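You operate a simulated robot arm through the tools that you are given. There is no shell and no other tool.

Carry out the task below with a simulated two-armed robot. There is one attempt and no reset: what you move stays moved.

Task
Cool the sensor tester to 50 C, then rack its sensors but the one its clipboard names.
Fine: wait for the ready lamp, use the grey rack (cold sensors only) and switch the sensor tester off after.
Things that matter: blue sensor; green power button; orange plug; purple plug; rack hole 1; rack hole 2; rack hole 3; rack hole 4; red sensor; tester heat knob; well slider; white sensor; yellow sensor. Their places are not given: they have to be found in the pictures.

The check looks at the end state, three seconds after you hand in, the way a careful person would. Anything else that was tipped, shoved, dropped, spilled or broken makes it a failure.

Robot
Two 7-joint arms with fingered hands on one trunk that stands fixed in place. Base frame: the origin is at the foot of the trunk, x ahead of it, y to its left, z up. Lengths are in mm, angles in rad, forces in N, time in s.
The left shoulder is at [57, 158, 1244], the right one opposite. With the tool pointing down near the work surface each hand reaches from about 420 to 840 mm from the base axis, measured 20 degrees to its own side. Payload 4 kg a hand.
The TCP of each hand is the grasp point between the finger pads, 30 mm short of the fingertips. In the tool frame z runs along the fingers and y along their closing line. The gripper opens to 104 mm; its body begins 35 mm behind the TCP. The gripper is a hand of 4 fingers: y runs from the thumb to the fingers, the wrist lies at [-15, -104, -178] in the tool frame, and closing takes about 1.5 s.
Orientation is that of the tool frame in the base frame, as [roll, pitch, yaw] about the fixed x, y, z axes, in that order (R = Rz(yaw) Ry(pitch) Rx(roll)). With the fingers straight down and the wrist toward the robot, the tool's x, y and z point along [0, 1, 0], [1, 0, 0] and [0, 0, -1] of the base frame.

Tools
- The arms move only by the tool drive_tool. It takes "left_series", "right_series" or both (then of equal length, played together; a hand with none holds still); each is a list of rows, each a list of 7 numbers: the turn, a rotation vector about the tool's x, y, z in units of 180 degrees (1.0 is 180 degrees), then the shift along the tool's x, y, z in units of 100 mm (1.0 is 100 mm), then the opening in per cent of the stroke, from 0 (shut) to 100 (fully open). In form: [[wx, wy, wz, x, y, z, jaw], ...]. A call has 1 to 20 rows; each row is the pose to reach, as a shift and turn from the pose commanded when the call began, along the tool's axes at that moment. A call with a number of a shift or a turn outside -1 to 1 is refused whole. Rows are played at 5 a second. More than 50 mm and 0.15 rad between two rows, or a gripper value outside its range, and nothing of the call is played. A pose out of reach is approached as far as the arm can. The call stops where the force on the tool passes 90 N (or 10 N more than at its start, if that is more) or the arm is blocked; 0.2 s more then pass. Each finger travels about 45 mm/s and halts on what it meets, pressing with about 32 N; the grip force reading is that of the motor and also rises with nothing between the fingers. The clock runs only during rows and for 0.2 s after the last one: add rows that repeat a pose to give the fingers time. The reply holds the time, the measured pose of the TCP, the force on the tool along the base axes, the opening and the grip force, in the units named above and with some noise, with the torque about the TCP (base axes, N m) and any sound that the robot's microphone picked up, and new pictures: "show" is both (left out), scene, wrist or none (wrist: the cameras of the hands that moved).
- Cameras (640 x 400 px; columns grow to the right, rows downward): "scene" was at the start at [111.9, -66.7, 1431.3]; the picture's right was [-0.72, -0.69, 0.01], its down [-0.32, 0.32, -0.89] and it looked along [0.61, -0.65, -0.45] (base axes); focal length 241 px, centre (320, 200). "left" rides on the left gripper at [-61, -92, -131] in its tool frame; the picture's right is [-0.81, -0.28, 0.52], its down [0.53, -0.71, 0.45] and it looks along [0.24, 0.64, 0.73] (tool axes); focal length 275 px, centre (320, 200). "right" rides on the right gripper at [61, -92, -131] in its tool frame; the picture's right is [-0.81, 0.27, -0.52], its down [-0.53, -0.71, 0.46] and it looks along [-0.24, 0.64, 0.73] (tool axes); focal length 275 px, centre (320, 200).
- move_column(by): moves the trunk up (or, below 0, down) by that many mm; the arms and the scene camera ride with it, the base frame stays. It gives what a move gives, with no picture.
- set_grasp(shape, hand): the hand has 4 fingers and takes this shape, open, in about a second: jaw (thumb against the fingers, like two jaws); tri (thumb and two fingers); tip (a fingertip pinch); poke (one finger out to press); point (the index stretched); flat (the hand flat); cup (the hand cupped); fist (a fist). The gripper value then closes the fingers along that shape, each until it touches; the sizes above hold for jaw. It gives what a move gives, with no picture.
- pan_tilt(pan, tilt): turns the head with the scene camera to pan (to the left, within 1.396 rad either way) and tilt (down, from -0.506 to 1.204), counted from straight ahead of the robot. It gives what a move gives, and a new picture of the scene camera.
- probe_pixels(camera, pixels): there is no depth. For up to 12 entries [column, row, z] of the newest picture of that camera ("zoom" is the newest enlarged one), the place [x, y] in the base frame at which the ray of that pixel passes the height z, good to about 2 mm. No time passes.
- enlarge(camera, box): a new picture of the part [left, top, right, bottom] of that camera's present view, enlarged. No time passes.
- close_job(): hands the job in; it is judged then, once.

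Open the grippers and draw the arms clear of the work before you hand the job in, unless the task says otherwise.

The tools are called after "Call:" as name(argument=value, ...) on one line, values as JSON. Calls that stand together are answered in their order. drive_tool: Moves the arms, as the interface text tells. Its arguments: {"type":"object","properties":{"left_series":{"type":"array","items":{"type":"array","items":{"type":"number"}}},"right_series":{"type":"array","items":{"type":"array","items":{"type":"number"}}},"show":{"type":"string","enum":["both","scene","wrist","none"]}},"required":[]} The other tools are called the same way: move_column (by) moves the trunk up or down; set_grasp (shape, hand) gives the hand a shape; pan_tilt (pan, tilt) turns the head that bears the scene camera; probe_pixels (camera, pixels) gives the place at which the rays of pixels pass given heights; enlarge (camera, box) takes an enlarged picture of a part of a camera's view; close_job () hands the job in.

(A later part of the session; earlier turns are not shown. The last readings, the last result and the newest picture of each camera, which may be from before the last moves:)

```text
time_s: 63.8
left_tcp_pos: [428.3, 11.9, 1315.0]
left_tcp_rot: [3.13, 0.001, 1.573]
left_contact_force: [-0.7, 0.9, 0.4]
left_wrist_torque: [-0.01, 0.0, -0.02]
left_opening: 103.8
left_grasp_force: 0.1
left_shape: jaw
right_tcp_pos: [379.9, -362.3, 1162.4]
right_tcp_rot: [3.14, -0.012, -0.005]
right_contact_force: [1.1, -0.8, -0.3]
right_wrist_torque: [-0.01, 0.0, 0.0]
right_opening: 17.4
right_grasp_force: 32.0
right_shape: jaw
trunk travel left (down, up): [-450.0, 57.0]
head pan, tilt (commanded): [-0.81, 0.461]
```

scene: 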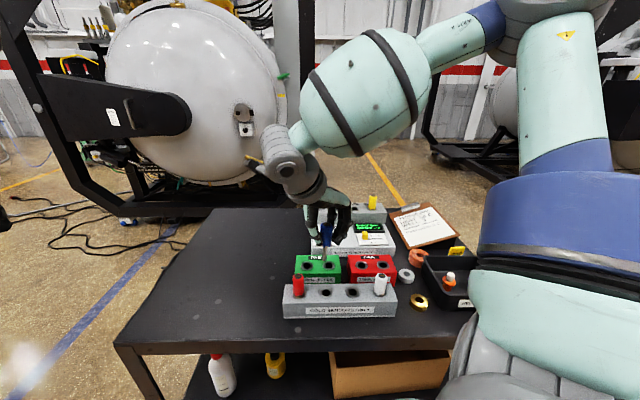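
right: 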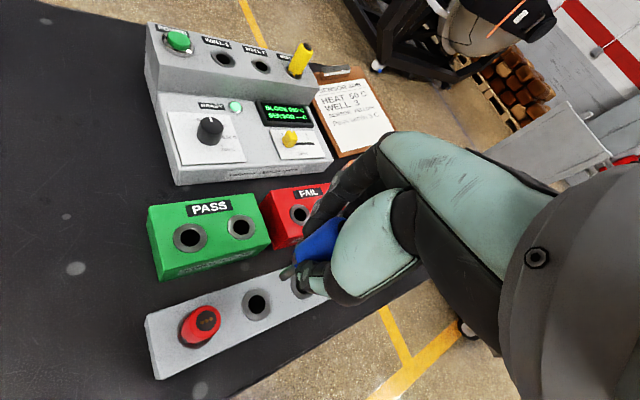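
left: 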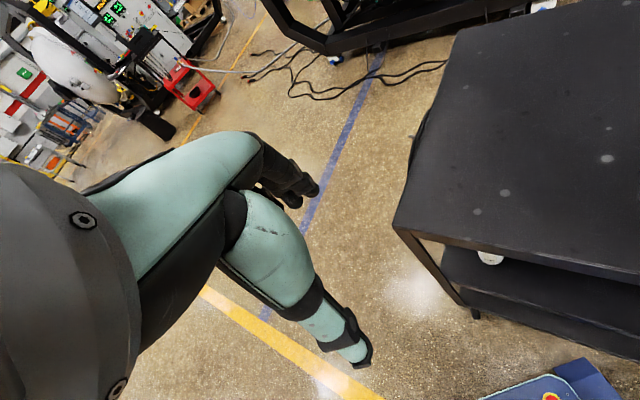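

Yaw 0 is reachable here (380,-362,1162). I shift (-7.6,-3.3) mm to hole 2 and lower so the probe tip is about 20 mm above the rack.

Call:
drive_tool(right_series=[[0, 0, 0, -0.076, -0.033, 0, 5], [0, 0, 0, -0.076, -0.033, 0.2, 5], [0, 0, 0, -0.076, -0.033, 0.4, 5], [0, 0, 0, -0.076, -0.033, 0.55, 5], [0, 0, 0, -0.076, -0.033, 0.65, 5], [0, 0, 0, -0.076, -0.033, 0.65, 5]], show="both")

Call:
enlarge(camera="scene", box=[285, 255, 365, 305])

Call:
enlarge(camera="right", box=[220, 220, 348, 300])

```text
time_s: 65.2
left_tcp_pos: [429.4, 11.6, 1314.4]
left_tcp_rot: [3.13, 0.0, 1.572]
left_contact_force: [-0.5, -0.2, -0.1]
left_wrist_torque: [0.01, -0.02, 0.0]
left_opening: 103.8
left_grasp_force: 0.0
left_shape: jaw
right_tcp_pos: [373.0, -359.5, 1098.7]
right_tcp_rot: [3.141, -0.012, -0.003]
right_contact_force: [0.1, 0.0, 0.1]
right_wrist_torque: [0.0, 0.01, 0.0]
right_opening: 17.0
right_grasp_force: 32.3
right_shape: jaw
trunk travel left (down, up): [-450.0, 57.0]
head pan, tilt (commanded): [-0.81, 0.461]
```

scene: 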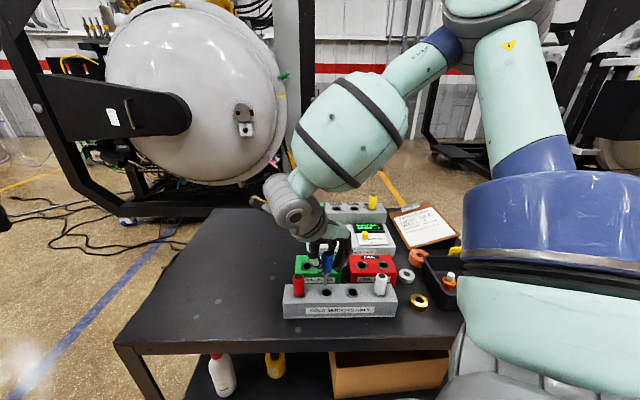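
right: 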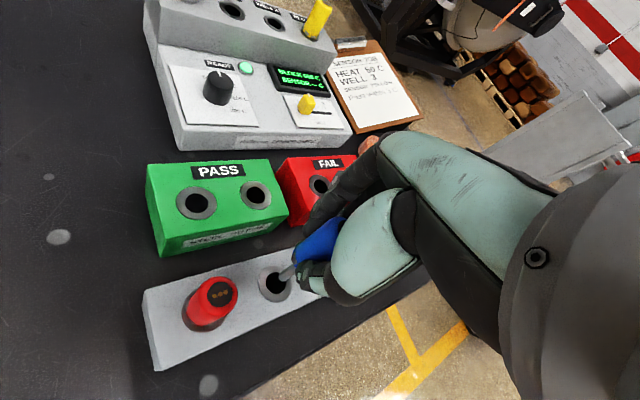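

```text
8.00 times, centred on (325, 280) of scene
```

zoom: 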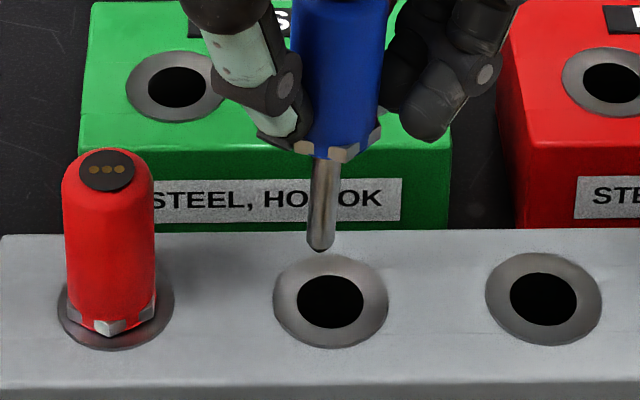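

```text
5.00 times, centred on (284, 260) of right
```

zoom: 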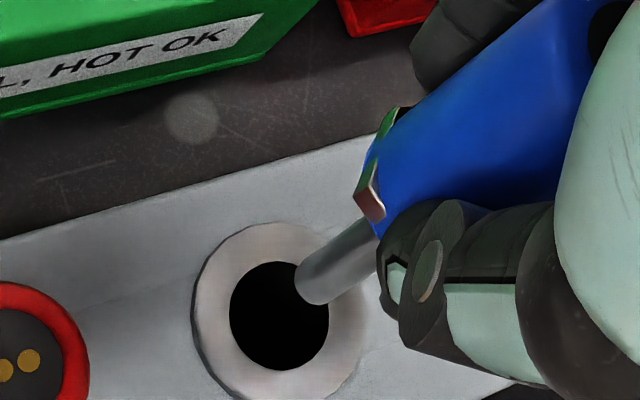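

The tip is seen at scene (325,286.2) and right (281.2,278.4); hole 2 at scene (326.4,292.5). I probe for the offset.

Call:
probe_pixels(camera="scene", pixels=[[325, 286.25, 1010], [325, 286.25, 1020], [325, 286.25, 1030], [326.4, 292.5, 1000]])

Call:
probe_pixels(camera="right", pixels=[[281.2, 278.4, 1010], [281.2, 278.4, 1020], [281.2, 278.4, 1030], [276.3, 283, 1000]])

```text
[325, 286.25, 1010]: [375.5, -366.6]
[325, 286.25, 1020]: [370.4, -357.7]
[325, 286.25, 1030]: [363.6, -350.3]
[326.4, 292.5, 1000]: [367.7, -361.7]
```

```text
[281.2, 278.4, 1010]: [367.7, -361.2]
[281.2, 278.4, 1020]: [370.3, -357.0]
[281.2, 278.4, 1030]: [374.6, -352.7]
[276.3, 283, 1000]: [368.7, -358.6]
```

The tip is about 3 mm off toward hole 1. I zoom closer on the held sensor to judge its tilt.

Call:
enlarge(camera="scene", box=[305, 235, 353, 305])

```text
5.71 times, centred on (329, 270) of scene
```

zoom: 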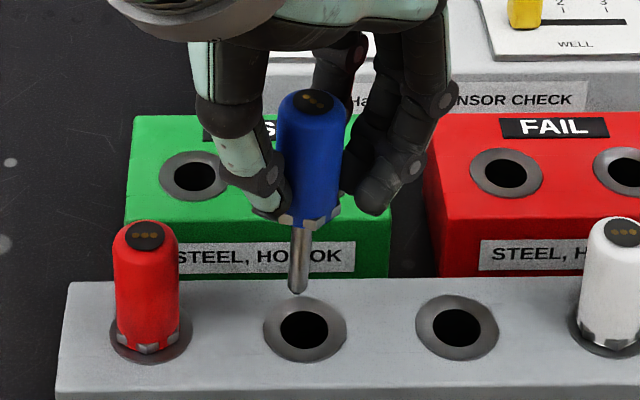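

The sensor leans about 3.5° (tip toward hole 1). I tilt the tool 3.5° to set it upright, which also brings the tip over the hole.

Call:
drive_tool(right_series=[[-0.007, -0.007, 0, 0, 0, 0, 5], [-0.0137, -0.0137, 0, 0, 0, 0, 5], [-0.0137, -0.0137, 0, 0, 0, 0, 5]], show="none")

Call:
enlarge(camera="scene", box=[305, 235, 353, 305])

Call:
enlarge(camera="right", box=[220, 220, 348, 300])

```text
time_s: 66.0
left_tcp_pos: [427.5, 12.0, 1314.6]
left_tcp_rot: [3.13, 0.0, 1.573]
left_contact_force: [0.2, -0.1, 0.2]
left_wrist_torque: [-0.02, -0.01, -0.03]
left_opening: 104.1
left_grasp_force: 0.1
left_shape: jaw
right_tcp_pos: [371.9, -359.9, 1097.6]
right_tcp_rot: [3.098, 0.032, -0.005]
right_contact_force: [0.2, 0.8, -0.5]
right_wrist_torque: [0.01, -0.02, 0.03]
right_opening: 17.2
right_grasp_force: 31.9
right_shape: jaw
trunk travel left (down, up): [-450.0, 57.0]
head pan, tilt (commanded): [-0.81, 0.461]
```

```text
5.71 times, centred on (329, 270) of scene
```

zoom: 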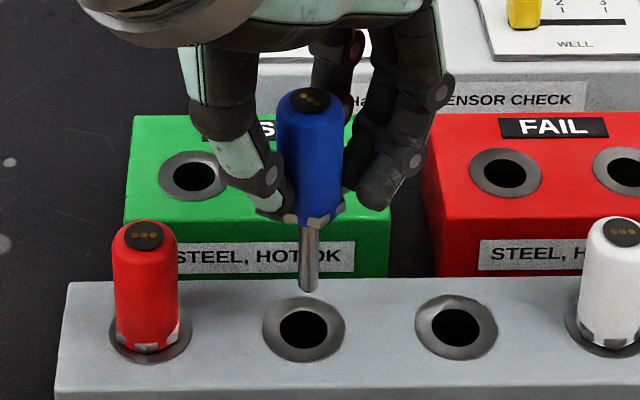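

```text
5.00 times, centred on (284, 260) of right
```

zoom: 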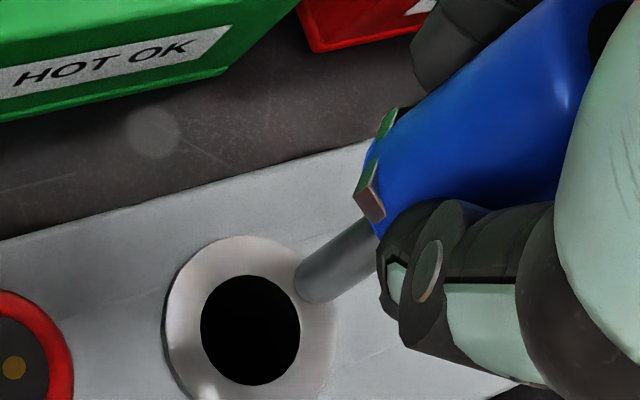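

The sensor now hangs upright and its tip projects to within about 1–2 mm of the hole in the scene view. I check with the wrist view probe.

Call:
probe_pixels(camera="right", pixels=[[280.6, 277.6, 1016], [280.6, 277.6, 1020], [270, 285, 1000]])

Call:
probe_pixels(camera="scene", pixels=[[326.9, 285.4, 1016], [326.9, 285.4, 1020], [326.2, 292.6, 1000]])

```text
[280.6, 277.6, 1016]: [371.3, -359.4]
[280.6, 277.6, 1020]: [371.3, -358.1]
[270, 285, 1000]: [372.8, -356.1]
```

```text
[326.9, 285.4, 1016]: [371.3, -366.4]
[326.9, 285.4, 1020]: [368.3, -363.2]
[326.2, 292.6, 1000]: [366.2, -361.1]
```

I lower 40 mm truly vertically (compensating the tool tilt) with a 1 mm correction.

Call:
drive_tool(right_series=[[0, 0, 0, 0.003, -0.014, 0.1, 5], [0, 0, 0, 0.006, -0.019, 0.2, 5], [0, 0, 0, 0.01, -0.023, 0.3, 5], [0, 0, 0, 0.0128, -0.0274, 0.4, 5], [0, 0, 0, 0.0128, -0.0274, 0.4, 5]], show="none")

Call:
enlarge(camera="scene", box=[285, 255, 365, 305])

Call:
enlarge(camera="right", box=[220, 220, 348, 300])

```text
time_s: 67.2
left_tcp_pos: [428.8, 12.1, 1314.6]
left_tcp_rot: [3.128, 0.0, 1.573]
left_contact_force: [0.1, 0.4, 0.4]
left_wrist_torque: [0.0, 0.05, 0.0]
left_opening: 104.0
left_grasp_force: 0.0
left_shape: jaw
right_tcp_pos: [372.6, -360.2, 1058.6]
right_tcp_rot: [3.098, 0.031, -0.003]
right_contact_force: [0.2, 0.0, -0.4]
right_wrist_torque: [-0.01, -0.03, -0.03]
right_opening: 17.3
right_grasp_force: 32.5
right_shape: jaw
trunk travel left (down, up): [-450.0, 57.0]
head pan, tilt (commanded): [-0.81, 0.461]
```

```text
8.00 times, centred on (325, 280) of scene
```

zoom: 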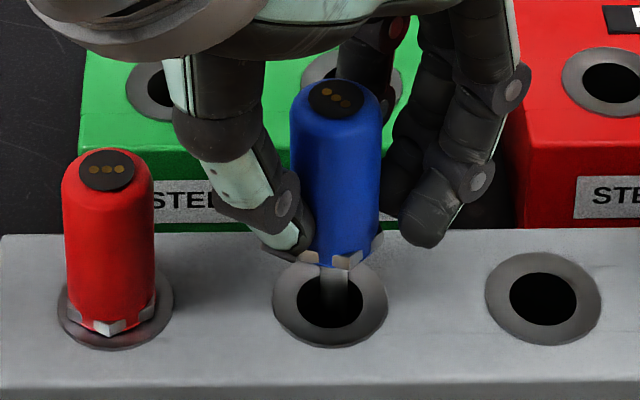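

```text
5.00 times, centred on (284, 260) of right
```

zoom: 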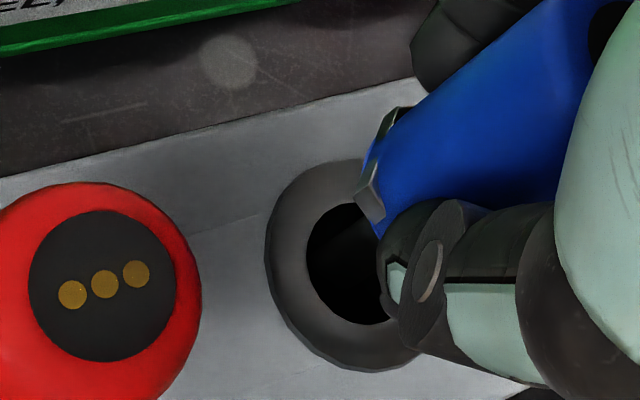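

The probe is in hole 2 and well placed. I lower another 14 mm vertically.

Call:
drive_tool(right_series=[[0, 0, 0, 0.0016, -0.002, 0.05, 5], [0, 0, 0, 0.0032, -0.0044, 0.1, 5], [0, 0, 0, 0.0045, -0.006, 0.14, 5], [0, 0, 0, 0.0045, -0.006, 0.14, 5]], show="none")

Call:
enlarge(camera="scene", box=[285, 255, 365, 305])

Call:
enlarge(camera="right", box=[220, 220, 348, 300])

```text
time_s: 68.2
left_tcp_pos: [428.6, 12.7, 1314.4]
left_tcp_rot: [3.129, -0.003, 1.572]
left_contact_force: [0.3, 1.5, 1.0]
left_wrist_torque: [-0.01, -0.01, -0.02]
left_opening: 103.9
left_grasp_force: 0.1
left_shape: jaw
right_tcp_pos: [372.8, -357.6, 1044.9]
right_tcp_rot: [3.099, 0.031, -0.007]
right_contact_force: [-0.4, 0.4, -0.4]
right_wrist_torque: [-0.03, -0.01, -0.01]
right_opening: 17.3
right_grasp_force: 31.6
right_shape: jaw
trunk travel left (down, up): [-450.0, 57.0]
head pan, tilt (commanded): [-0.81, 0.461]
```

```text
8.00 times, centred on (325, 280) of scene
```

zoom: 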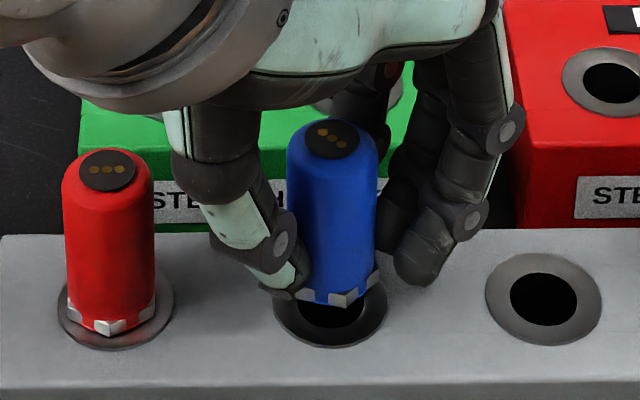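

```text
5.00 times, centred on (284, 260) of right
```

zoom: 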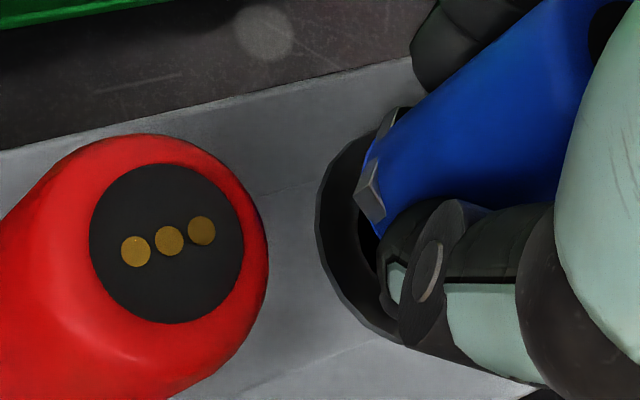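

Blue is ~8 mm above its seat and ~2–3 mm toward hole 3. I correct (+1.5,-1.5 mm) and lower 6 mm in small steps.

Call:
drive_tool(right_series=[[0, 0, 0, 0.015, -0.015, 0, 5], [0, 0, 0, 0.016, -0.016, 0.02, 5], [0, 0, 0, 0.017, -0.017, 0.04, 5], [0, 0, 0, 0.017, -0.018, 0.06, 5], [0, 0, 0, 0.017, -0.018, 0.06, 5]], show="none")

Call:
enlarge(camera="scene", box=[285, 255, 365, 305])

```text
time_s: 69.4
left_tcp_pos: [428.7, 12.5, 1314.9]
left_tcp_rot: [3.129, 0.0, 1.573]
left_contact_force: [-1.6, -0.1, -0.4]
left_wrist_torque: [0.03, 0.0, 0.0]
left_opening: 103.8
left_grasp_force: 0.0
left_shape: jaw
right_tcp_pos: [374.2, -357.6, 1037.5]
right_tcp_rot: [3.1, 0.031, -0.005]
right_contact_force: [-0.5, 0.0, 0.1]
right_wrist_torque: [0.02, 0.04, 0.01]
right_opening: 17.3
right_grasp_force: 32.0
right_shape: jaw
trunk travel left (down, up): [-450.0, 57.0]
head pan, tilt (commanded): [-0.81, 0.461]
```

```text
8.00 times, centred on (325, 280) of scene
```

zoom: 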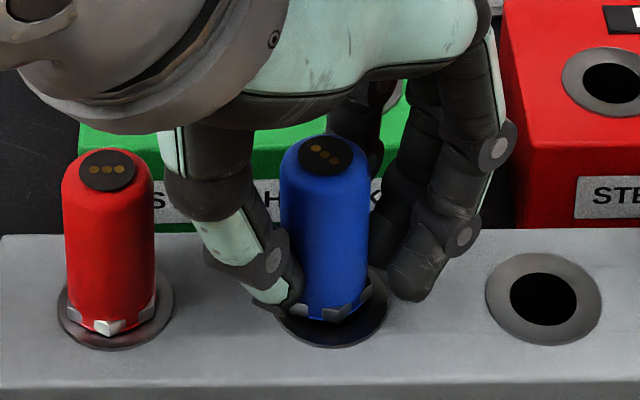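

No contact yet at z=1037.5. I go down 3 mm more in small steps.

Call:
drive_tool(right_series=[[0, 0, 0, 0.0, 0.0, 0.01, 5], [0, 0, 0, 0.0, -0.001, 0.02, 5], [0, 0, 0, 0.001, -0.001, 0.03, 5], [0, 0, 0, 0.001, -0.001, 0.03, 5]], show="none")

Call:
enlarge(camera="scene", box=[285, 255, 365, 305])

```text
time_s: 70.4
left_tcp_pos: [426.6, 13.1, 1315.0]
left_tcp_rot: [3.128, 0.001, 1.572]
left_contact_force: [-0.6, -0.2, -0.7]
left_wrist_torque: [0.02, -0.02, 0.02]
left_opening: 104.0
left_grasp_force: 0.2
left_shape: jaw
right_tcp_pos: [374.1, -356.3, 1036.3]
right_tcp_rot: [3.095, 0.03, -0.005]
right_contact_force: [0.8, -2.7, 20.0]
right_wrist_torque: [-0.23, -0.04, -0.01]
right_opening: 18.1
right_grasp_force: 31.5
right_shape: jaw
trunk travel left (down, up): [-450.0, 57.0]
head pan, tilt (commanded): [-0.81, 0.461]
```

```text
8.00 times, centred on (325, 280) of scene
```

zoom: 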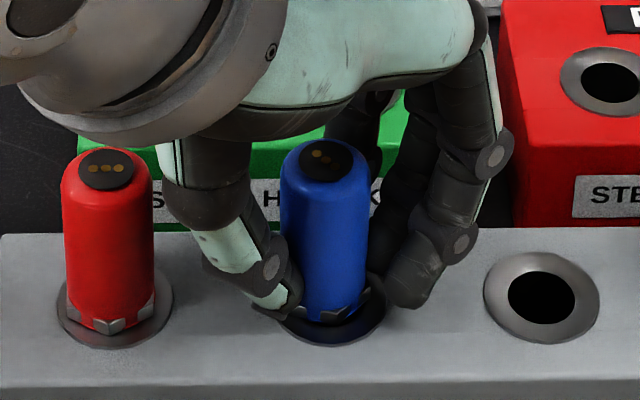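

Vertical reaction is 20 N: the sensor is seated. I open the fingers to 42 % gradually (red stays ~16 mm away from the thumb).

Call:
drive_tool(right_series=[[0, 0, 0, 0, 0, -0.01, 15], [0, 0, 0, 0, 0, -0.01, 22], [0, 0, 0, 0, 0, -0.01, 30], [0, 0, 0, 0, 0, -0.01, 36], [0, 0, 0, 0, 0, -0.01, 42], [0, 0, 0, 0, 0, -0.01, 42]], show="none")

Call:
enlarge(camera="scene", box=[285, 255, 365, 305])

Call:
enlarge(camera="right", box=[200, 200, 360, 300])

```text
time_s: 71.8
left_tcp_pos: [428.6, 12.0, 1314.8]
left_tcp_rot: [3.13, 0.0, 1.573]
left_contact_force: [-0.1, 0.9, -0.7]
left_wrist_torque: [0.01, -0.01, 0.03]
left_opening: 104.0
left_grasp_force: 0.0
left_shape: jaw
right_tcp_pos: [374.3, -356.5, 1033.6]
right_tcp_rot: [3.098, 0.032, -0.005]
right_contact_force: [-0.3, -0.3, -0.3]
right_wrist_torque: [0.0, 0.01, 0.0]
right_opening: 43.2
right_grasp_force: 0.1
right_shape: jaw
trunk travel left (down, up): [-450.0, 57.0]
head pan, tilt (commanded): [-0.81, 0.461]
```

```text
8.00 times, centred on (325, 280) of scene
```

zoom: 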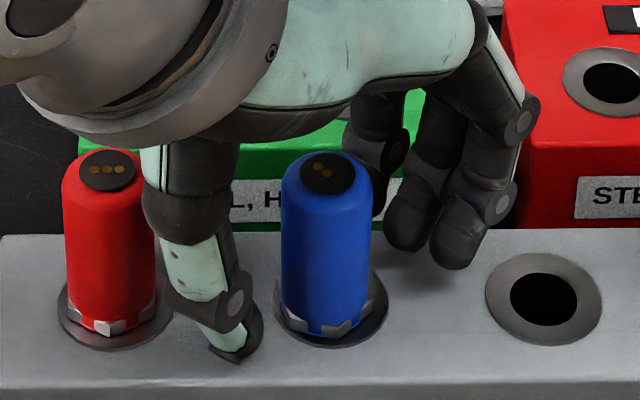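

```text
4.00 times, centred on (280, 250) of right
```

zoom: 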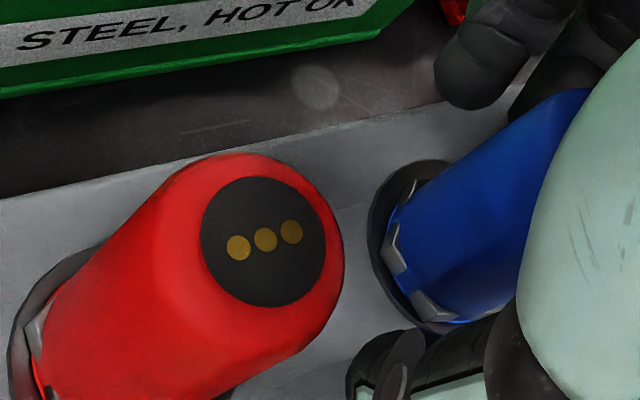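

Blue now stands at the same height as red (both tops at row ~170). I raise the hand vertically 95 mm.

Call:
drive_tool(right_series=[[0, 0, 0, -0.005, 0.006, -0.14, 42], [0, 0, 0, -0.01, 0.013, -0.3, 42], [0, 0, 0, -0.016, 0.022, -0.5, 42], [0, 0, 0, -0.024, 0.033, -0.75, 42], [0, 0, 0, -0.03, 0.042, -0.95, 42], [0, 0, 0, -0.03, 0.042, -0.95, 42]], show="both")

Call:
enlarge(camera="scene", box=[270, 240, 398, 320])

```text
time_s: 73.2
left_tcp_pos: [429.2, 13.2, 1314.8]
left_tcp_rot: [3.129, -0.001, 1.572]
left_contact_force: [0.5, 0.9, 0.3]
left_wrist_torque: [-0.04, 0.02, -0.01]
left_opening: 104.0
left_grasp_force: 0.0
left_shape: jaw
right_tcp_pos: [376.7, -357.5, 1132.7]
right_tcp_rot: [3.098, 0.032, -0.007]
right_contact_force: [-0.8, -0.4, -0.7]
right_wrist_torque: [-0.01, 0.01, -0.04]
right_opening: 43.5
right_grasp_force: 0.0
right_shape: jaw
trunk travel left (down, up): [-450.0, 57.0]
head pan, tilt (commanded): [-0.81, 0.461]
```

scene: 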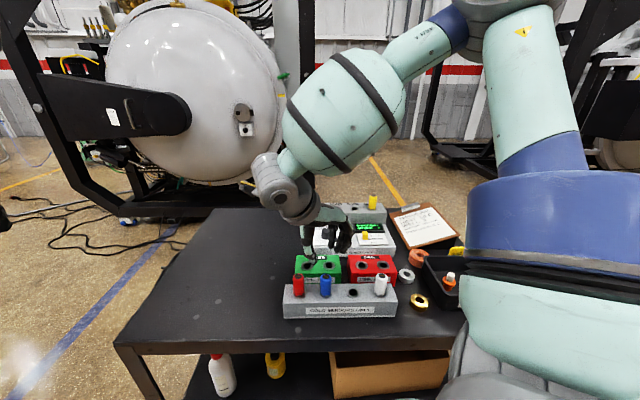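
right: 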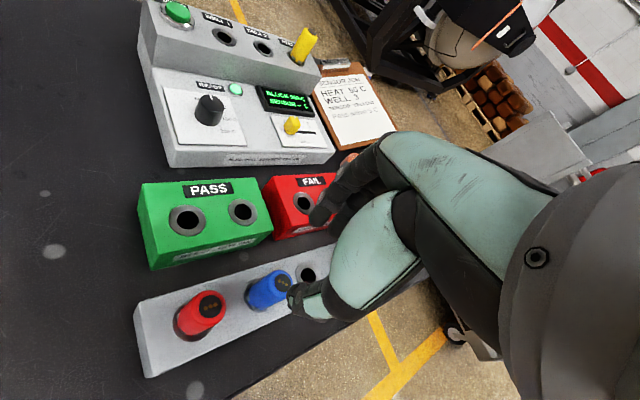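

```text
5.00 times, centred on (334, 280) of scene
```

zoom: 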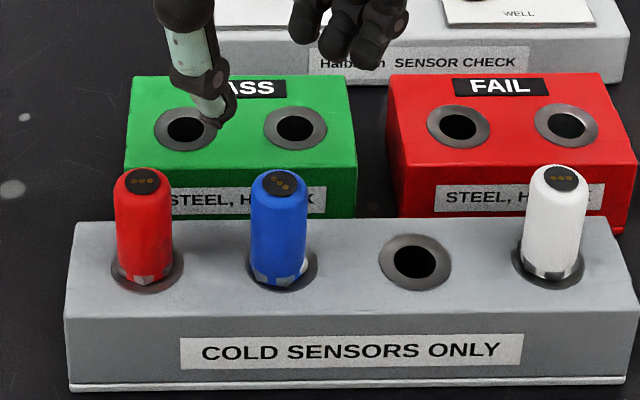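

Red and blue are both racked, yellow remains in well 3. Next is the power button: I undo the tilt, raise, and travel toward the tester.

Call:
drive_tool(right_series=[[0.007, 0.007, 0, 0, 0, -0.15, 42], [0.0137, 0.0137, 0, 0, 0, -0.35, 42], [0.0137, 0.0137, 0, 0, 0, -0.4, 42]], show="none")

Call:
drive_tool(right_series=[[0, 0, 0, 0.26, 0.26, 0, 42], [0, 0, 0, 0.52, 0.52, 0, 42], [0, 0, 0, 0.77, 0.77, 0, 42]], show="none")

Call:
drive_tool(right_series=[[0, 0, -0.0417, 0.15, 0.15, 0, 42], [0, 0, -0.0833, 0.3, 0.3, 0, 42], [0, 0, -0.125, 0.45, 0.45, 0, 42], [0, 0, -0.1667, 0.6, 0.6, 0, 42], [0, 0, -0.2083, 0.7, 0.7, 0, 42], [0, 0, -0.25, 0.77, 0.77, 0, 42], [0, 0, -0.25, 0.77, 0.77, 0, 42]], show="both")

```text
time_s: 74.0
left_tcp_pos: [428.8, 11.9, 1315.1]
left_tcp_rot: [3.129, 0.0, 1.574]
left_contact_force: [0.0, -0.3, -1.2]
left_wrist_torque: [-0.01, 0.01, -0.02]
left_opening: 104.0
left_grasp_force: 0.0
left_shape: jaw
right_tcp_pos: [377.2, -355.5, 1170.4]
right_tcp_rot: [3.139, -0.013, -0.002]
right_contact_force: [0.6, -0.4, 0.0]
right_wrist_torque: [-0.01, 0.0, -0.01]
right_opening: 43.3
right_grasp_force: 0.1
right_shape: jaw
trunk travel left (down, up): [-450.0, 57.0]
head pan, tilt (commanded): [-0.81, 0.461]
```

```text
time_s: 74.8
left_tcp_pos: [429.4, 11.9, 1314.1]
left_tcp_rot: [3.13, -0.002, 1.573]
left_contact_force: [0.2, 0.6, 0.5]
left_wrist_torque: [0.04, -0.01, -0.02]
left_opening: 104.3
left_grasp_force: 0.1
left_shape: jaw
right_tcp_pos: [455.1, -429.9, 1169.1]
right_tcp_rot: [3.14, -0.012, -0.003]
right_contact_force: [0.7, -0.2, -0.5]
right_wrist_torque: [-0.01, -0.01, 0.02]
right_opening: 43.3
right_grasp_force: 0.1
right_shape: jaw
trunk travel left (down, up): [-450.0, 57.0]
head pan, tilt (commanded): [-0.81, 0.461]
```

```text
time_s: 76.4
left_tcp_pos: [428.0, 12.6, 1314.9]
left_tcp_rot: [3.13, -0.002, 1.574]
left_contact_force: [-0.3, 0.6, -0.2]
left_wrist_torque: [0.0, 0.02, 0.01]
left_opening: 104.0
left_grasp_force: 0.0
left_shape: jaw
right_tcp_pos: [532.8, -508.6, 1172.8]
right_tcp_rot: [3.132, -0.008, 0.783]
right_contact_force: [-0.3, 0.5, 0.9]
right_wrist_torque: [0.02, -0.02, 0.03]
right_opening: 43.3
right_grasp_force: 0.0
right_shape: jaw
trunk travel left (down, up): [-450.0, 57.0]
head pan, tilt (commanded): [-0.81, 0.461]
```

scene: 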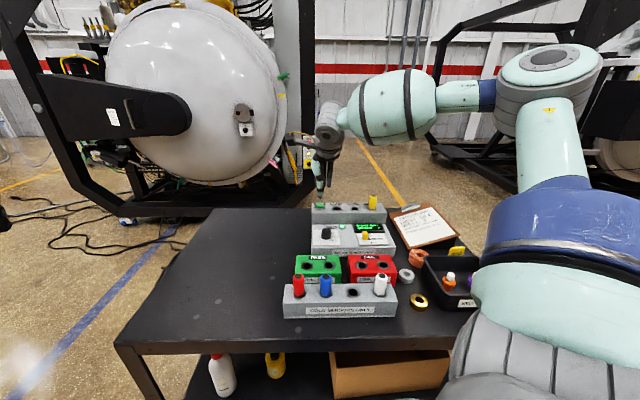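
right: 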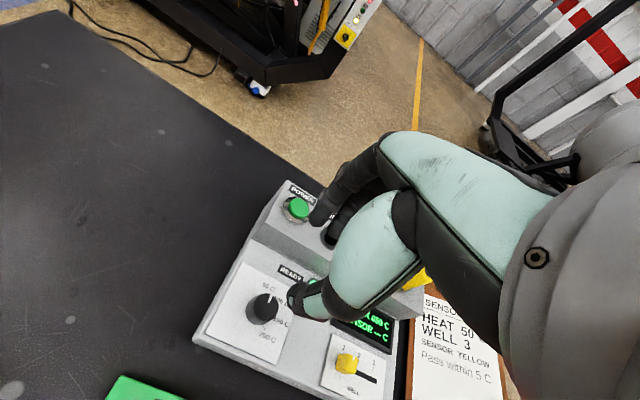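

Now I set the right hand to the poke shape at this safe height and look at where the extended finger points.

Call:
set_grasp(hand="right", shape="poke")

Call:
drive_tool(right_series=[[0, 0, 0, 0, 0, -0.1, 100], [0, 0, 0, 0, 0, -0.1, 100], [0, 0, 0, 0, 0, -0.1, 100]], show="both")

Call:
enlarge(camera="scene", box=[270, 110, 400, 220])

Call:
enlarge(camera="right", box=[240, 130, 448, 260])

```text
time_s: 77.3
left_tcp_pos: [427.8, 12.5, 1316.1]
left_tcp_rot: [3.13, 0.0, 1.573]
left_contact_force: [1.2, -0.1, 0.2]
left_wrist_torque: [-0.01, -0.01, 0.0]
left_opening: 103.9
left_grasp_force: 0.1
left_shape: jaw
right_tcp_pos: [531.5, -507.4, 1172.6]
right_tcp_rot: [3.133, -0.009, 0.783]
right_contact_force: [-0.1, 0.1, 0.0]
right_wrist_torque: [0.0, -0.02, -0.01]
right_opening: 0.0
right_grasp_force: 0.0
right_shape: poke
trunk travel left (down, up): [-450.0, 57.0]
head pan, tilt (commanded): [-0.81, 0.461]
```

```text
time_s: 78.1
left_tcp_pos: [428.1, 12.5, 1314.4]
left_tcp_rot: [3.13, 0.0, 1.571]
left_contact_force: [-0.5, 0.6, 0.1]
left_wrist_torque: [-0.01, 0.01, -0.03]
left_opening: 103.9
left_grasp_force: 0.1
left_shape: jaw
right_tcp_pos: [531.8, -508.9, 1181.8]
right_tcp_rot: [3.133, -0.008, 0.783]
right_contact_force: [-0.3, 0.0, -0.2]
right_wrist_torque: [-0.03, 0.01, 0.01]
right_opening: 0.0
right_grasp_force: 0.0
right_shape: poke
trunk travel left (down, up): [-450.0, 57.0]
head pan, tilt (commanded): [-0.81, 0.461]
```

scene: 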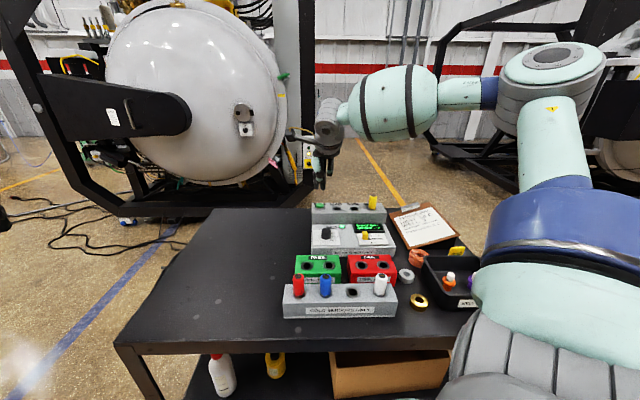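
right: 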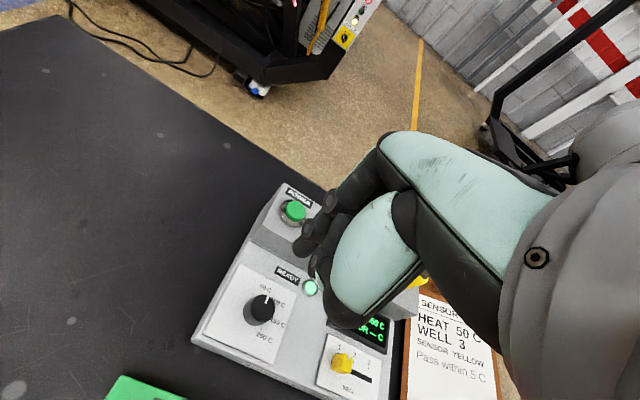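

```text
3.64 times, centred on (335, 165) of scene
```

zoom: 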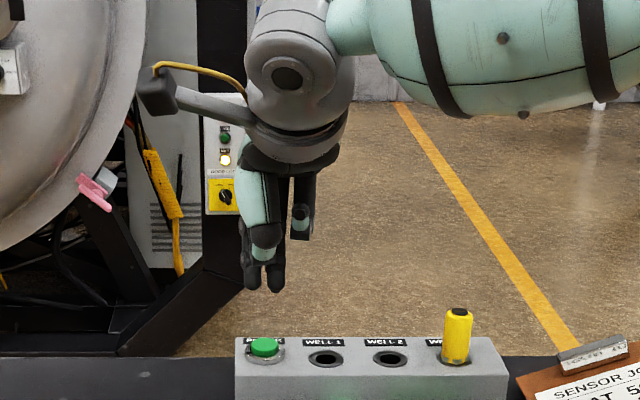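

```text
3.08 times, centred on (344, 195) of right
```

zoom: 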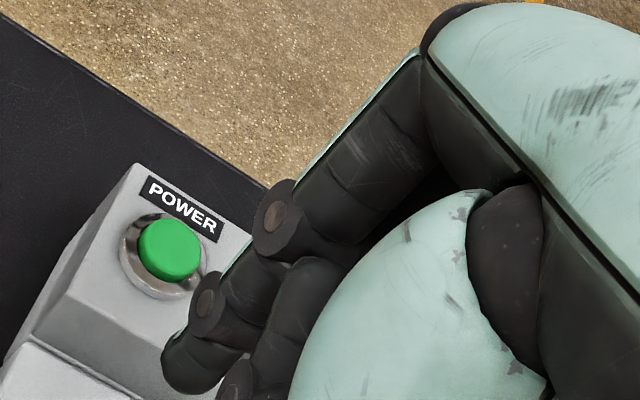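

I enlarge the hand in both views to identify the extended finger and its tip.

Call:
enlarge(camera="scene", box=[305, 145, 353, 195])

Call:
enlarge(camera="right", box=[270, 180, 370, 300])

```text
8.00 times, centred on (329, 170) of scene
```

zoom: 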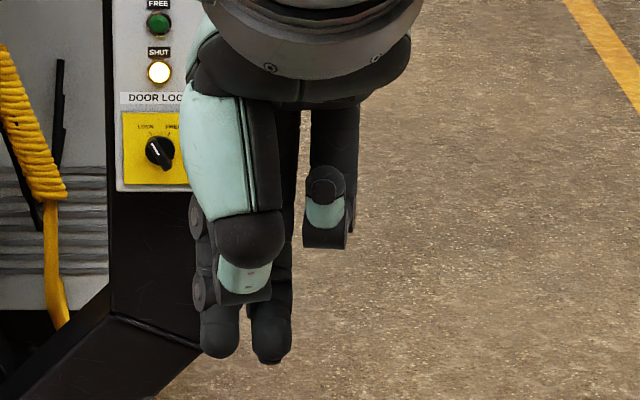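

```text
3.33 times, centred on (320, 240) of right
```

zoom: 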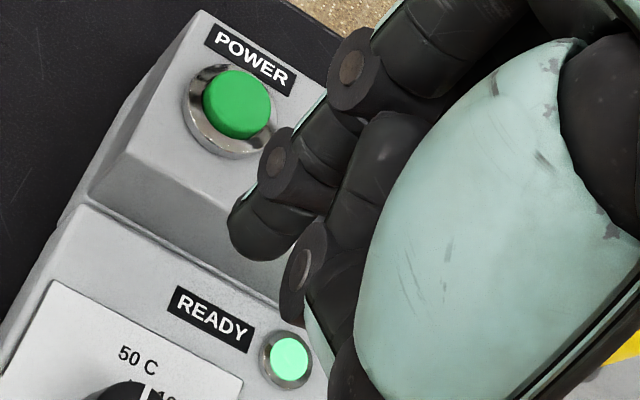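

The poke shape shows two tips close together. I try the point shape (index stretched) to get a single clear fingertip.

Call:
set_grasp(hand="right", shape="point")

Call:
drive_tool(right_series=[[0, 0, 0, 0, 0, 0, 100], [0, 0, 0, 0, 0, 0, 100], [0, 0, 0, 0, 0, 0, 100]], show="both")

Call:
enlarge(camera="scene", box=[297, 140, 361, 200])

Call:
enlarge(camera="right", box=[250, 150, 410, 290])

```text
time_s: 79.0
left_tcp_pos: [428.8, 12.6, 1315.3]
left_tcp_rot: [3.129, -0.001, 1.572]
left_contact_force: [-0.4, 0.0, -0.1]
left_wrist_torque: [-0.01, -0.03, 0.02]
left_opening: 104.0
left_grasp_force: 0.1
left_shape: jaw
right_tcp_pos: [531.9, -509.6, 1182.7]
right_tcp_rot: [3.132, -0.01, 0.784]
right_contact_force: [-0.1, 0.5, -0.3]
right_wrist_torque: [-0.02, 0.01, 0.02]
right_opening: 0.0
right_grasp_force: 0.0
right_shape: point
trunk travel left (down, up): [-450.0, 57.0]
head pan, tilt (commanded): [-0.81, 0.461]
```

```text
time_s: 79.8
left_tcp_pos: [428.9, 11.6, 1315.0]
left_tcp_rot: [3.127, 0.0, 1.575]
left_contact_force: [0.2, -0.9, -0.1]
left_wrist_torque: [-0.03, -0.01, 0.01]
left_opening: 103.9
left_grasp_force: 0.0
left_shape: jaw
right_tcp_pos: [531.4, -508.6, 1182.7]
right_tcp_rot: [3.133, -0.009, 0.784]
right_contact_force: [0.5, -0.2, 0.8]
right_wrist_torque: [-0.02, 0.02, 0.0]
right_opening: 0.0
right_grasp_force: 0.1
right_shape: point
trunk travel left (down, up): [-450.0, 57.0]
head pan, tilt (commanded): [-0.81, 0.461]
```

scene: 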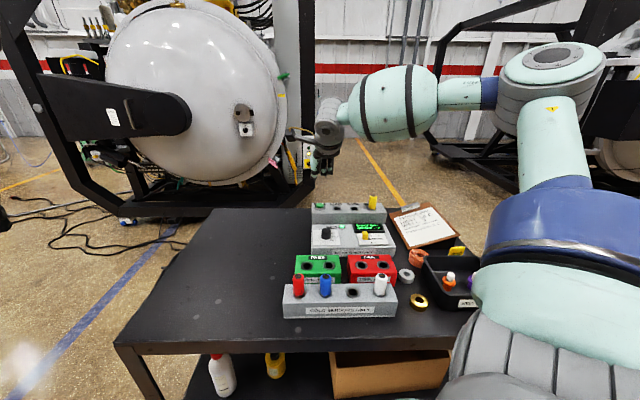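
right: 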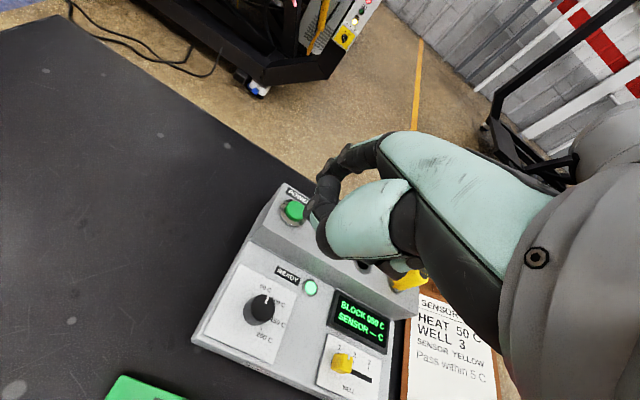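

```text
6.67 times, centred on (329, 170) of scene
```

zoom: 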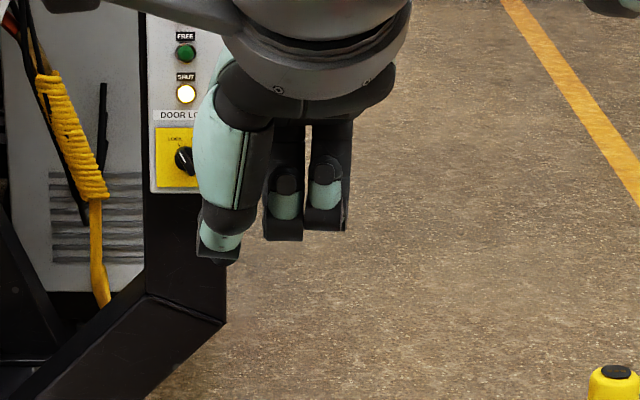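

```text
2.86 times, centred on (330, 220) of right
```

zoom: 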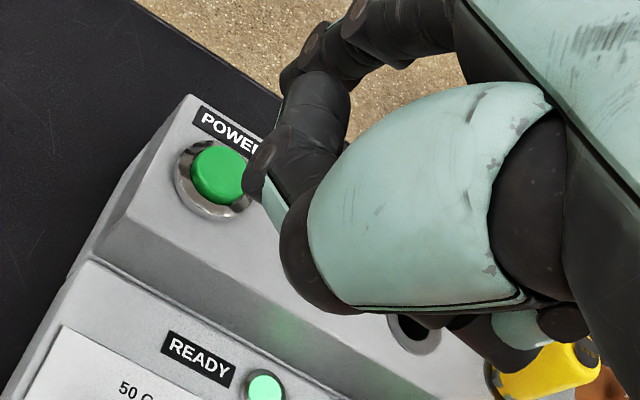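

Point sends the index outward, not down. I go back to poke and test gripper value 0 to see the shape it closes to.

Call:
set_grasp(hand="right", shape="poke")

Call:
drive_tool(right_series=[[0, 0, 0, 0, 0, 0, 50], [0, 0, 0, 0, 0, 0, 0], [0, 0, 0, 0, 0, 0, 0], [0, 0, 0, 0, 0, 0, 0], [0, 0, 0, 0, 0, 0, 0], [0, 0, 0, 0, 0, 0, 0], [0, 0, 0, 0, 0, 0, 0]], show="both")

Call:
enlarge(camera="scene", box=[297, 140, 361, 200])

Call:
enlarge(camera="right", box=[250, 150, 410, 290])

```text
time_s: 80.7
left_tcp_pos: [428.2, 11.3, 1314.8]
left_tcp_rot: [3.128, 0.001, 1.572]
left_contact_force: [-0.1, 0.0, -0.4]
left_wrist_torque: [-0.01, 0.03, -0.02]
left_opening: 104.1
left_grasp_force: 0.1
left_shape: jaw
right_tcp_pos: [533.3, -510.0, 1182.7]
right_tcp_rot: [3.134, -0.009, 0.785]
right_contact_force: [-0.6, -0.8, 0.4]
right_wrist_torque: [-0.01, 0.04, 0.0]
right_opening: 0.0
right_grasp_force: 0.1
right_shape: poke
trunk travel left (down, up): [-450.0, 57.0]
head pan, tilt (commanded): [-0.81, 0.461]
```

```text
time_s: 82.3
left_tcp_pos: [427.7, 11.9, 1314.7]
left_tcp_rot: [3.129, 0.0, 1.571]
left_contact_force: [0.3, 1.0, 0.3]
left_wrist_torque: [0.01, 0.02, 0.01]
left_opening: 103.8
left_grasp_force: 0.0
left_shape: jaw
right_tcp_pos: [531.0, -509.5, 1181.6]
right_tcp_rot: [3.132, -0.008, 0.784]
right_contact_force: [0.5, 0.3, -0.3]
right_wrist_torque: [0.01, -0.02, 0.0]
right_opening: 0.2
right_grasp_force: 0.1
right_shape: poke
trunk travel left (down, up): [-450.0, 57.0]
head pan, tilt (commanded): [-0.81, 0.461]
```

scene: 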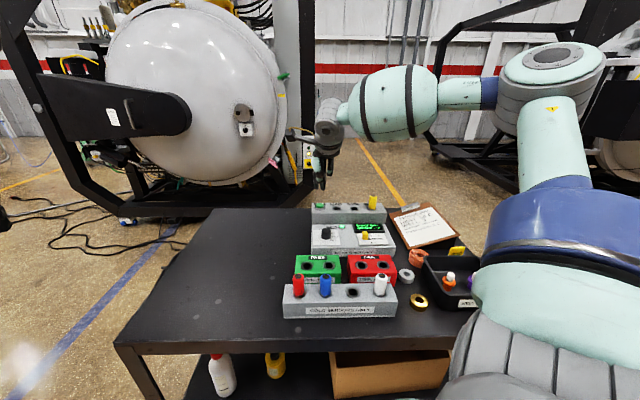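
right: 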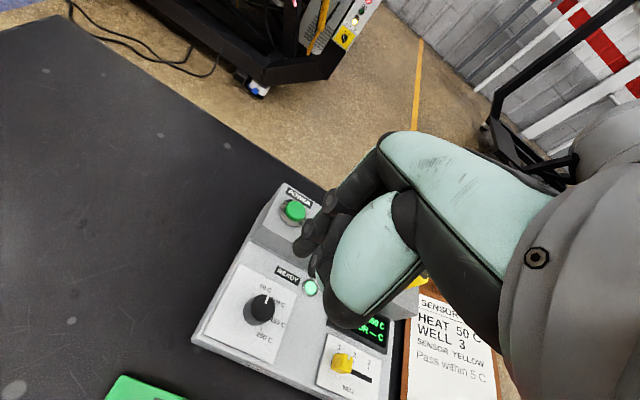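

```text
6.67 times, centred on (329, 170) of scene
```

zoom: 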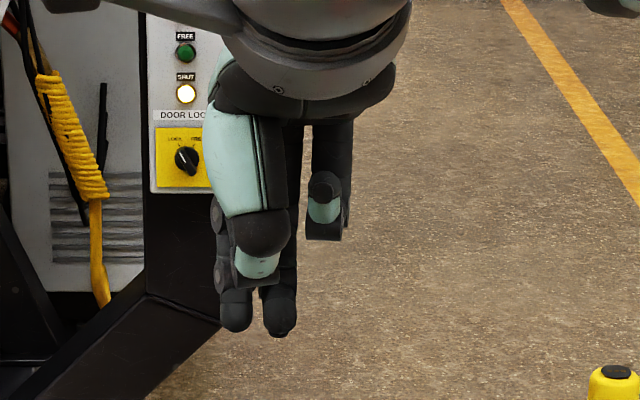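

```text
2.86 times, centred on (330, 220) of right
```

zoom: 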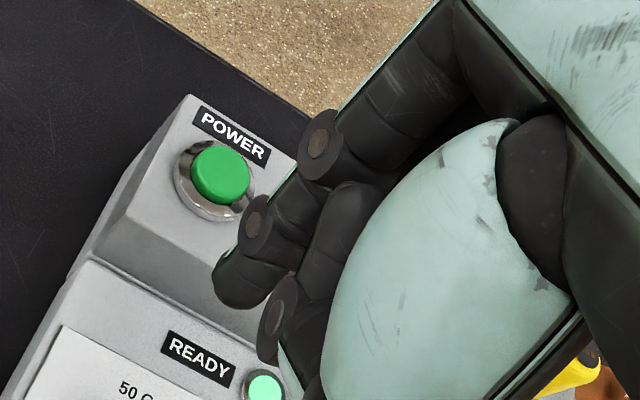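

In poke the index and middle fingers act as one stiff poker. I triangulate their tips from both views.

Call:
probe_pixels(camera="scene", pixels=[[316.55, 189.0, 1140], [316.55, 189.0, 1160], [323, 189.8, 1140], [323, 189.8, 1160]])

Call:
probe_pixels(camera="right", pixels=[[300.5, 254, 1140], [300.5, 254, 1160], [300.5, 254, 1150]])

```text
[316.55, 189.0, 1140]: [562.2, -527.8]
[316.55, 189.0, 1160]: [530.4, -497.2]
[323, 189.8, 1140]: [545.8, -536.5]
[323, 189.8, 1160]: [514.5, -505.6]
```

```text
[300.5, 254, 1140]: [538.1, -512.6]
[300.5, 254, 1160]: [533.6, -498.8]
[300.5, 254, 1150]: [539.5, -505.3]
```

Poke tips: midpoint at about tool (-0.5,-4.4) mm from the TCP and ~24 mm below it. I move over the button so that midpoint sits at (608,-589), stopping about 40 mm above it.

Call:
drive_tool(right_series=[[0, 0, 0, 0, 0.33, 0, 0], [0, 0, 0, -0.01, 0.67, 0.1, 0], [0, 0, 0, -0.01, 1.0, 0.3, 0]], show="none")

Call:
drive_tool(right_series=[[0, 0, 0, 0, 0.08, 0.15, 0], [0, 0, 0, 0, 0.154, 0.35, 0], [0, 0, 0, 0, 0.154, 0.42, 0], [0, 0, 0, 0, 0.154, 0.42, 0]], show="both")

Call:
enlarge(camera="scene", box=[297, 160, 361, 220])

Call:
enlarge(camera="right", box=[230, 200, 358, 280])

```text
time_s: 83.1
left_tcp_pos: [429.6, 12.2, 1314.3]
left_tcp_rot: [3.131, -0.001, 1.572]
left_contact_force: [0.2, -0.1, 0.0]
left_wrist_torque: [-0.02, 0.02, 0.0]
left_opening: 103.9
left_grasp_force: 0.1
left_shape: jaw
right_tcp_pos: [602.7, -580.4, 1155.4]
right_tcp_rot: [3.135, -0.007, 0.785]
right_contact_force: [0.7, 0.1, -1.8]
right_wrist_torque: [0.05, -0.04, 0.01]
right_opening: 0.0
right_grasp_force: 0.1
right_shape: poke
trunk travel left (down, up): [-450.0, 57.0]
head pan, tilt (commanded): [-0.81, 0.461]
```

```text
time_s: 84.1
left_tcp_pos: [427.7, 13.1, 1315.1]
left_tcp_rot: [3.13, 0.0, 1.572]
left_contact_force: [-0.5, -0.8, -0.3]
left_wrist_torque: [0.01, -0.02, 0.02]
left_opening: 104.0
left_grasp_force: 0.0
left_shape: jaw
right_tcp_pos: [609.0, -590.7, 1113.2]
right_tcp_rot: [3.133, -0.009, 0.785]
right_contact_force: [0.3, -0.1, -0.3]
right_wrist_torque: [0.01, 0.02, 0.02]
right_opening: 0.0
right_grasp_force: 0.0
right_shape: poke
trunk travel left (down, up): [-450.0, 57.0]
head pan, tilt (commanded): [-0.81, 0.461]
```

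scene: 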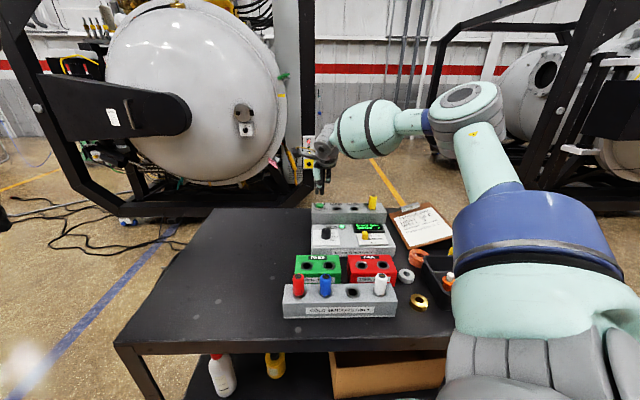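
right: 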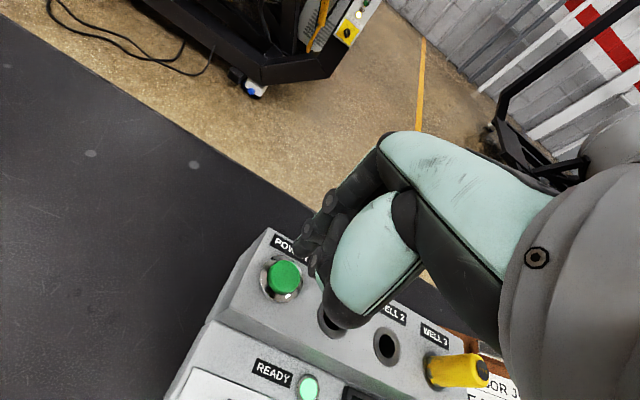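

```text
6.67 times, centred on (329, 190) of scene
```

zoom: 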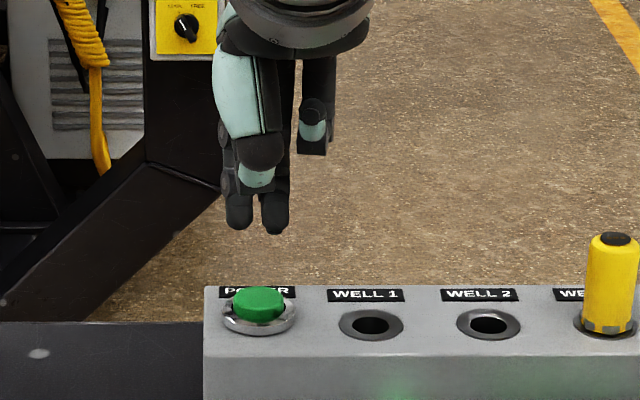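

```text
5.00 times, centred on (294, 240) of right
```

zoom: 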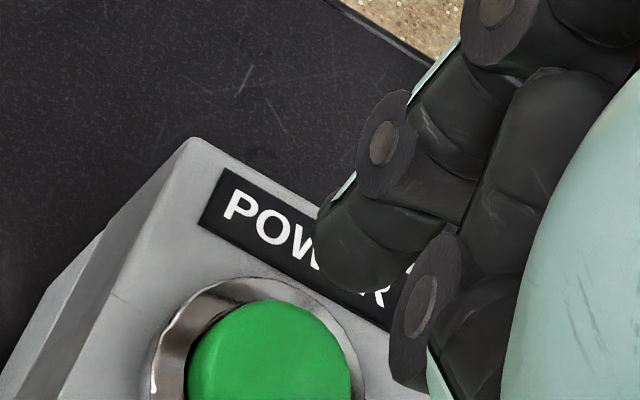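

The two tips are lined up over the green button. I lower 36 mm to just above contact, then check forces.

Call:
drive_tool(right_series=[[0, 0, 0, 0, 0.01, 0.12, 0], [0, 0, 0, 0, 0.01, 0.24, 0], [0, 0, 0, 0, 0.01, 0.32, 0], [0, 0, 0, 0, 0.01, 0.36, 0], [0, 0, 0, 0, 0.01, 0.36, 0]], show="none")

Call:
enlarge(camera="scene", box=[297, 170, 377, 230])

Call:
enlarge(camera="right", box=[230, 200, 358, 280])

```text
time_s: 85.3
left_tcp_pos: [427.4, 12.7, 1315.1]
left_tcp_rot: [3.13, 0.001, 1.573]
left_contact_force: [0.1, -0.7, -0.3]
left_wrist_torque: [0.01, 0.0, 0.01]
left_opening: 104.0
left_grasp_force: 0.0
left_shape: jaw
right_tcp_pos: [612.3, -593.5, 1076.9]
right_tcp_rot: [3.133, -0.01, 0.783]
right_contact_force: [1.1, 0.3, 0.7]
right_wrist_torque: [-0.01, 0.06, -0.04]
right_opening: 0.1
right_grasp_force: 0.1
right_shape: poke
trunk travel left (down, up): [-450.0, 57.0]
head pan, tilt (commanded): [-0.81, 0.461]
heard: click
```

```text
6.67 times, centred on (337, 200) of scene
```

zoom: 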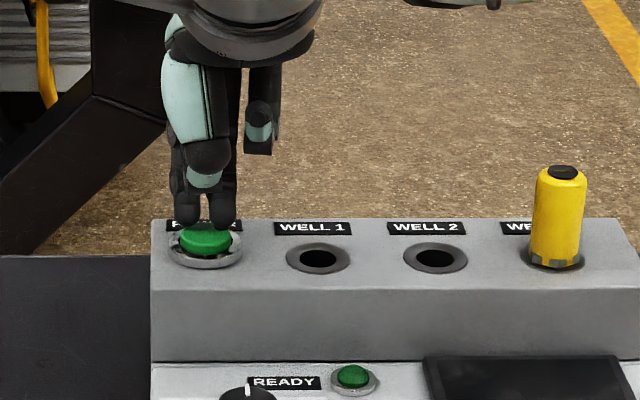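

```text
5.00 times, centred on (294, 240) of right
```

zoom: 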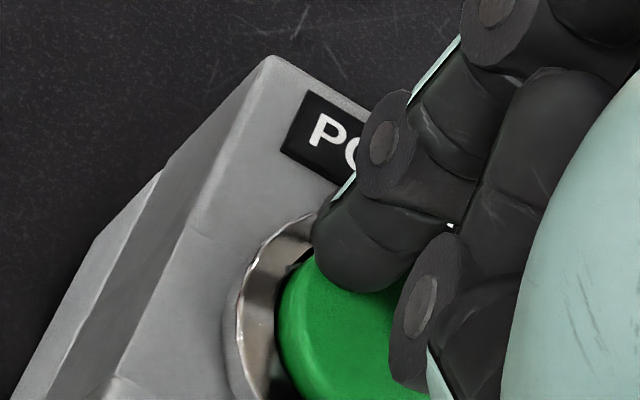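

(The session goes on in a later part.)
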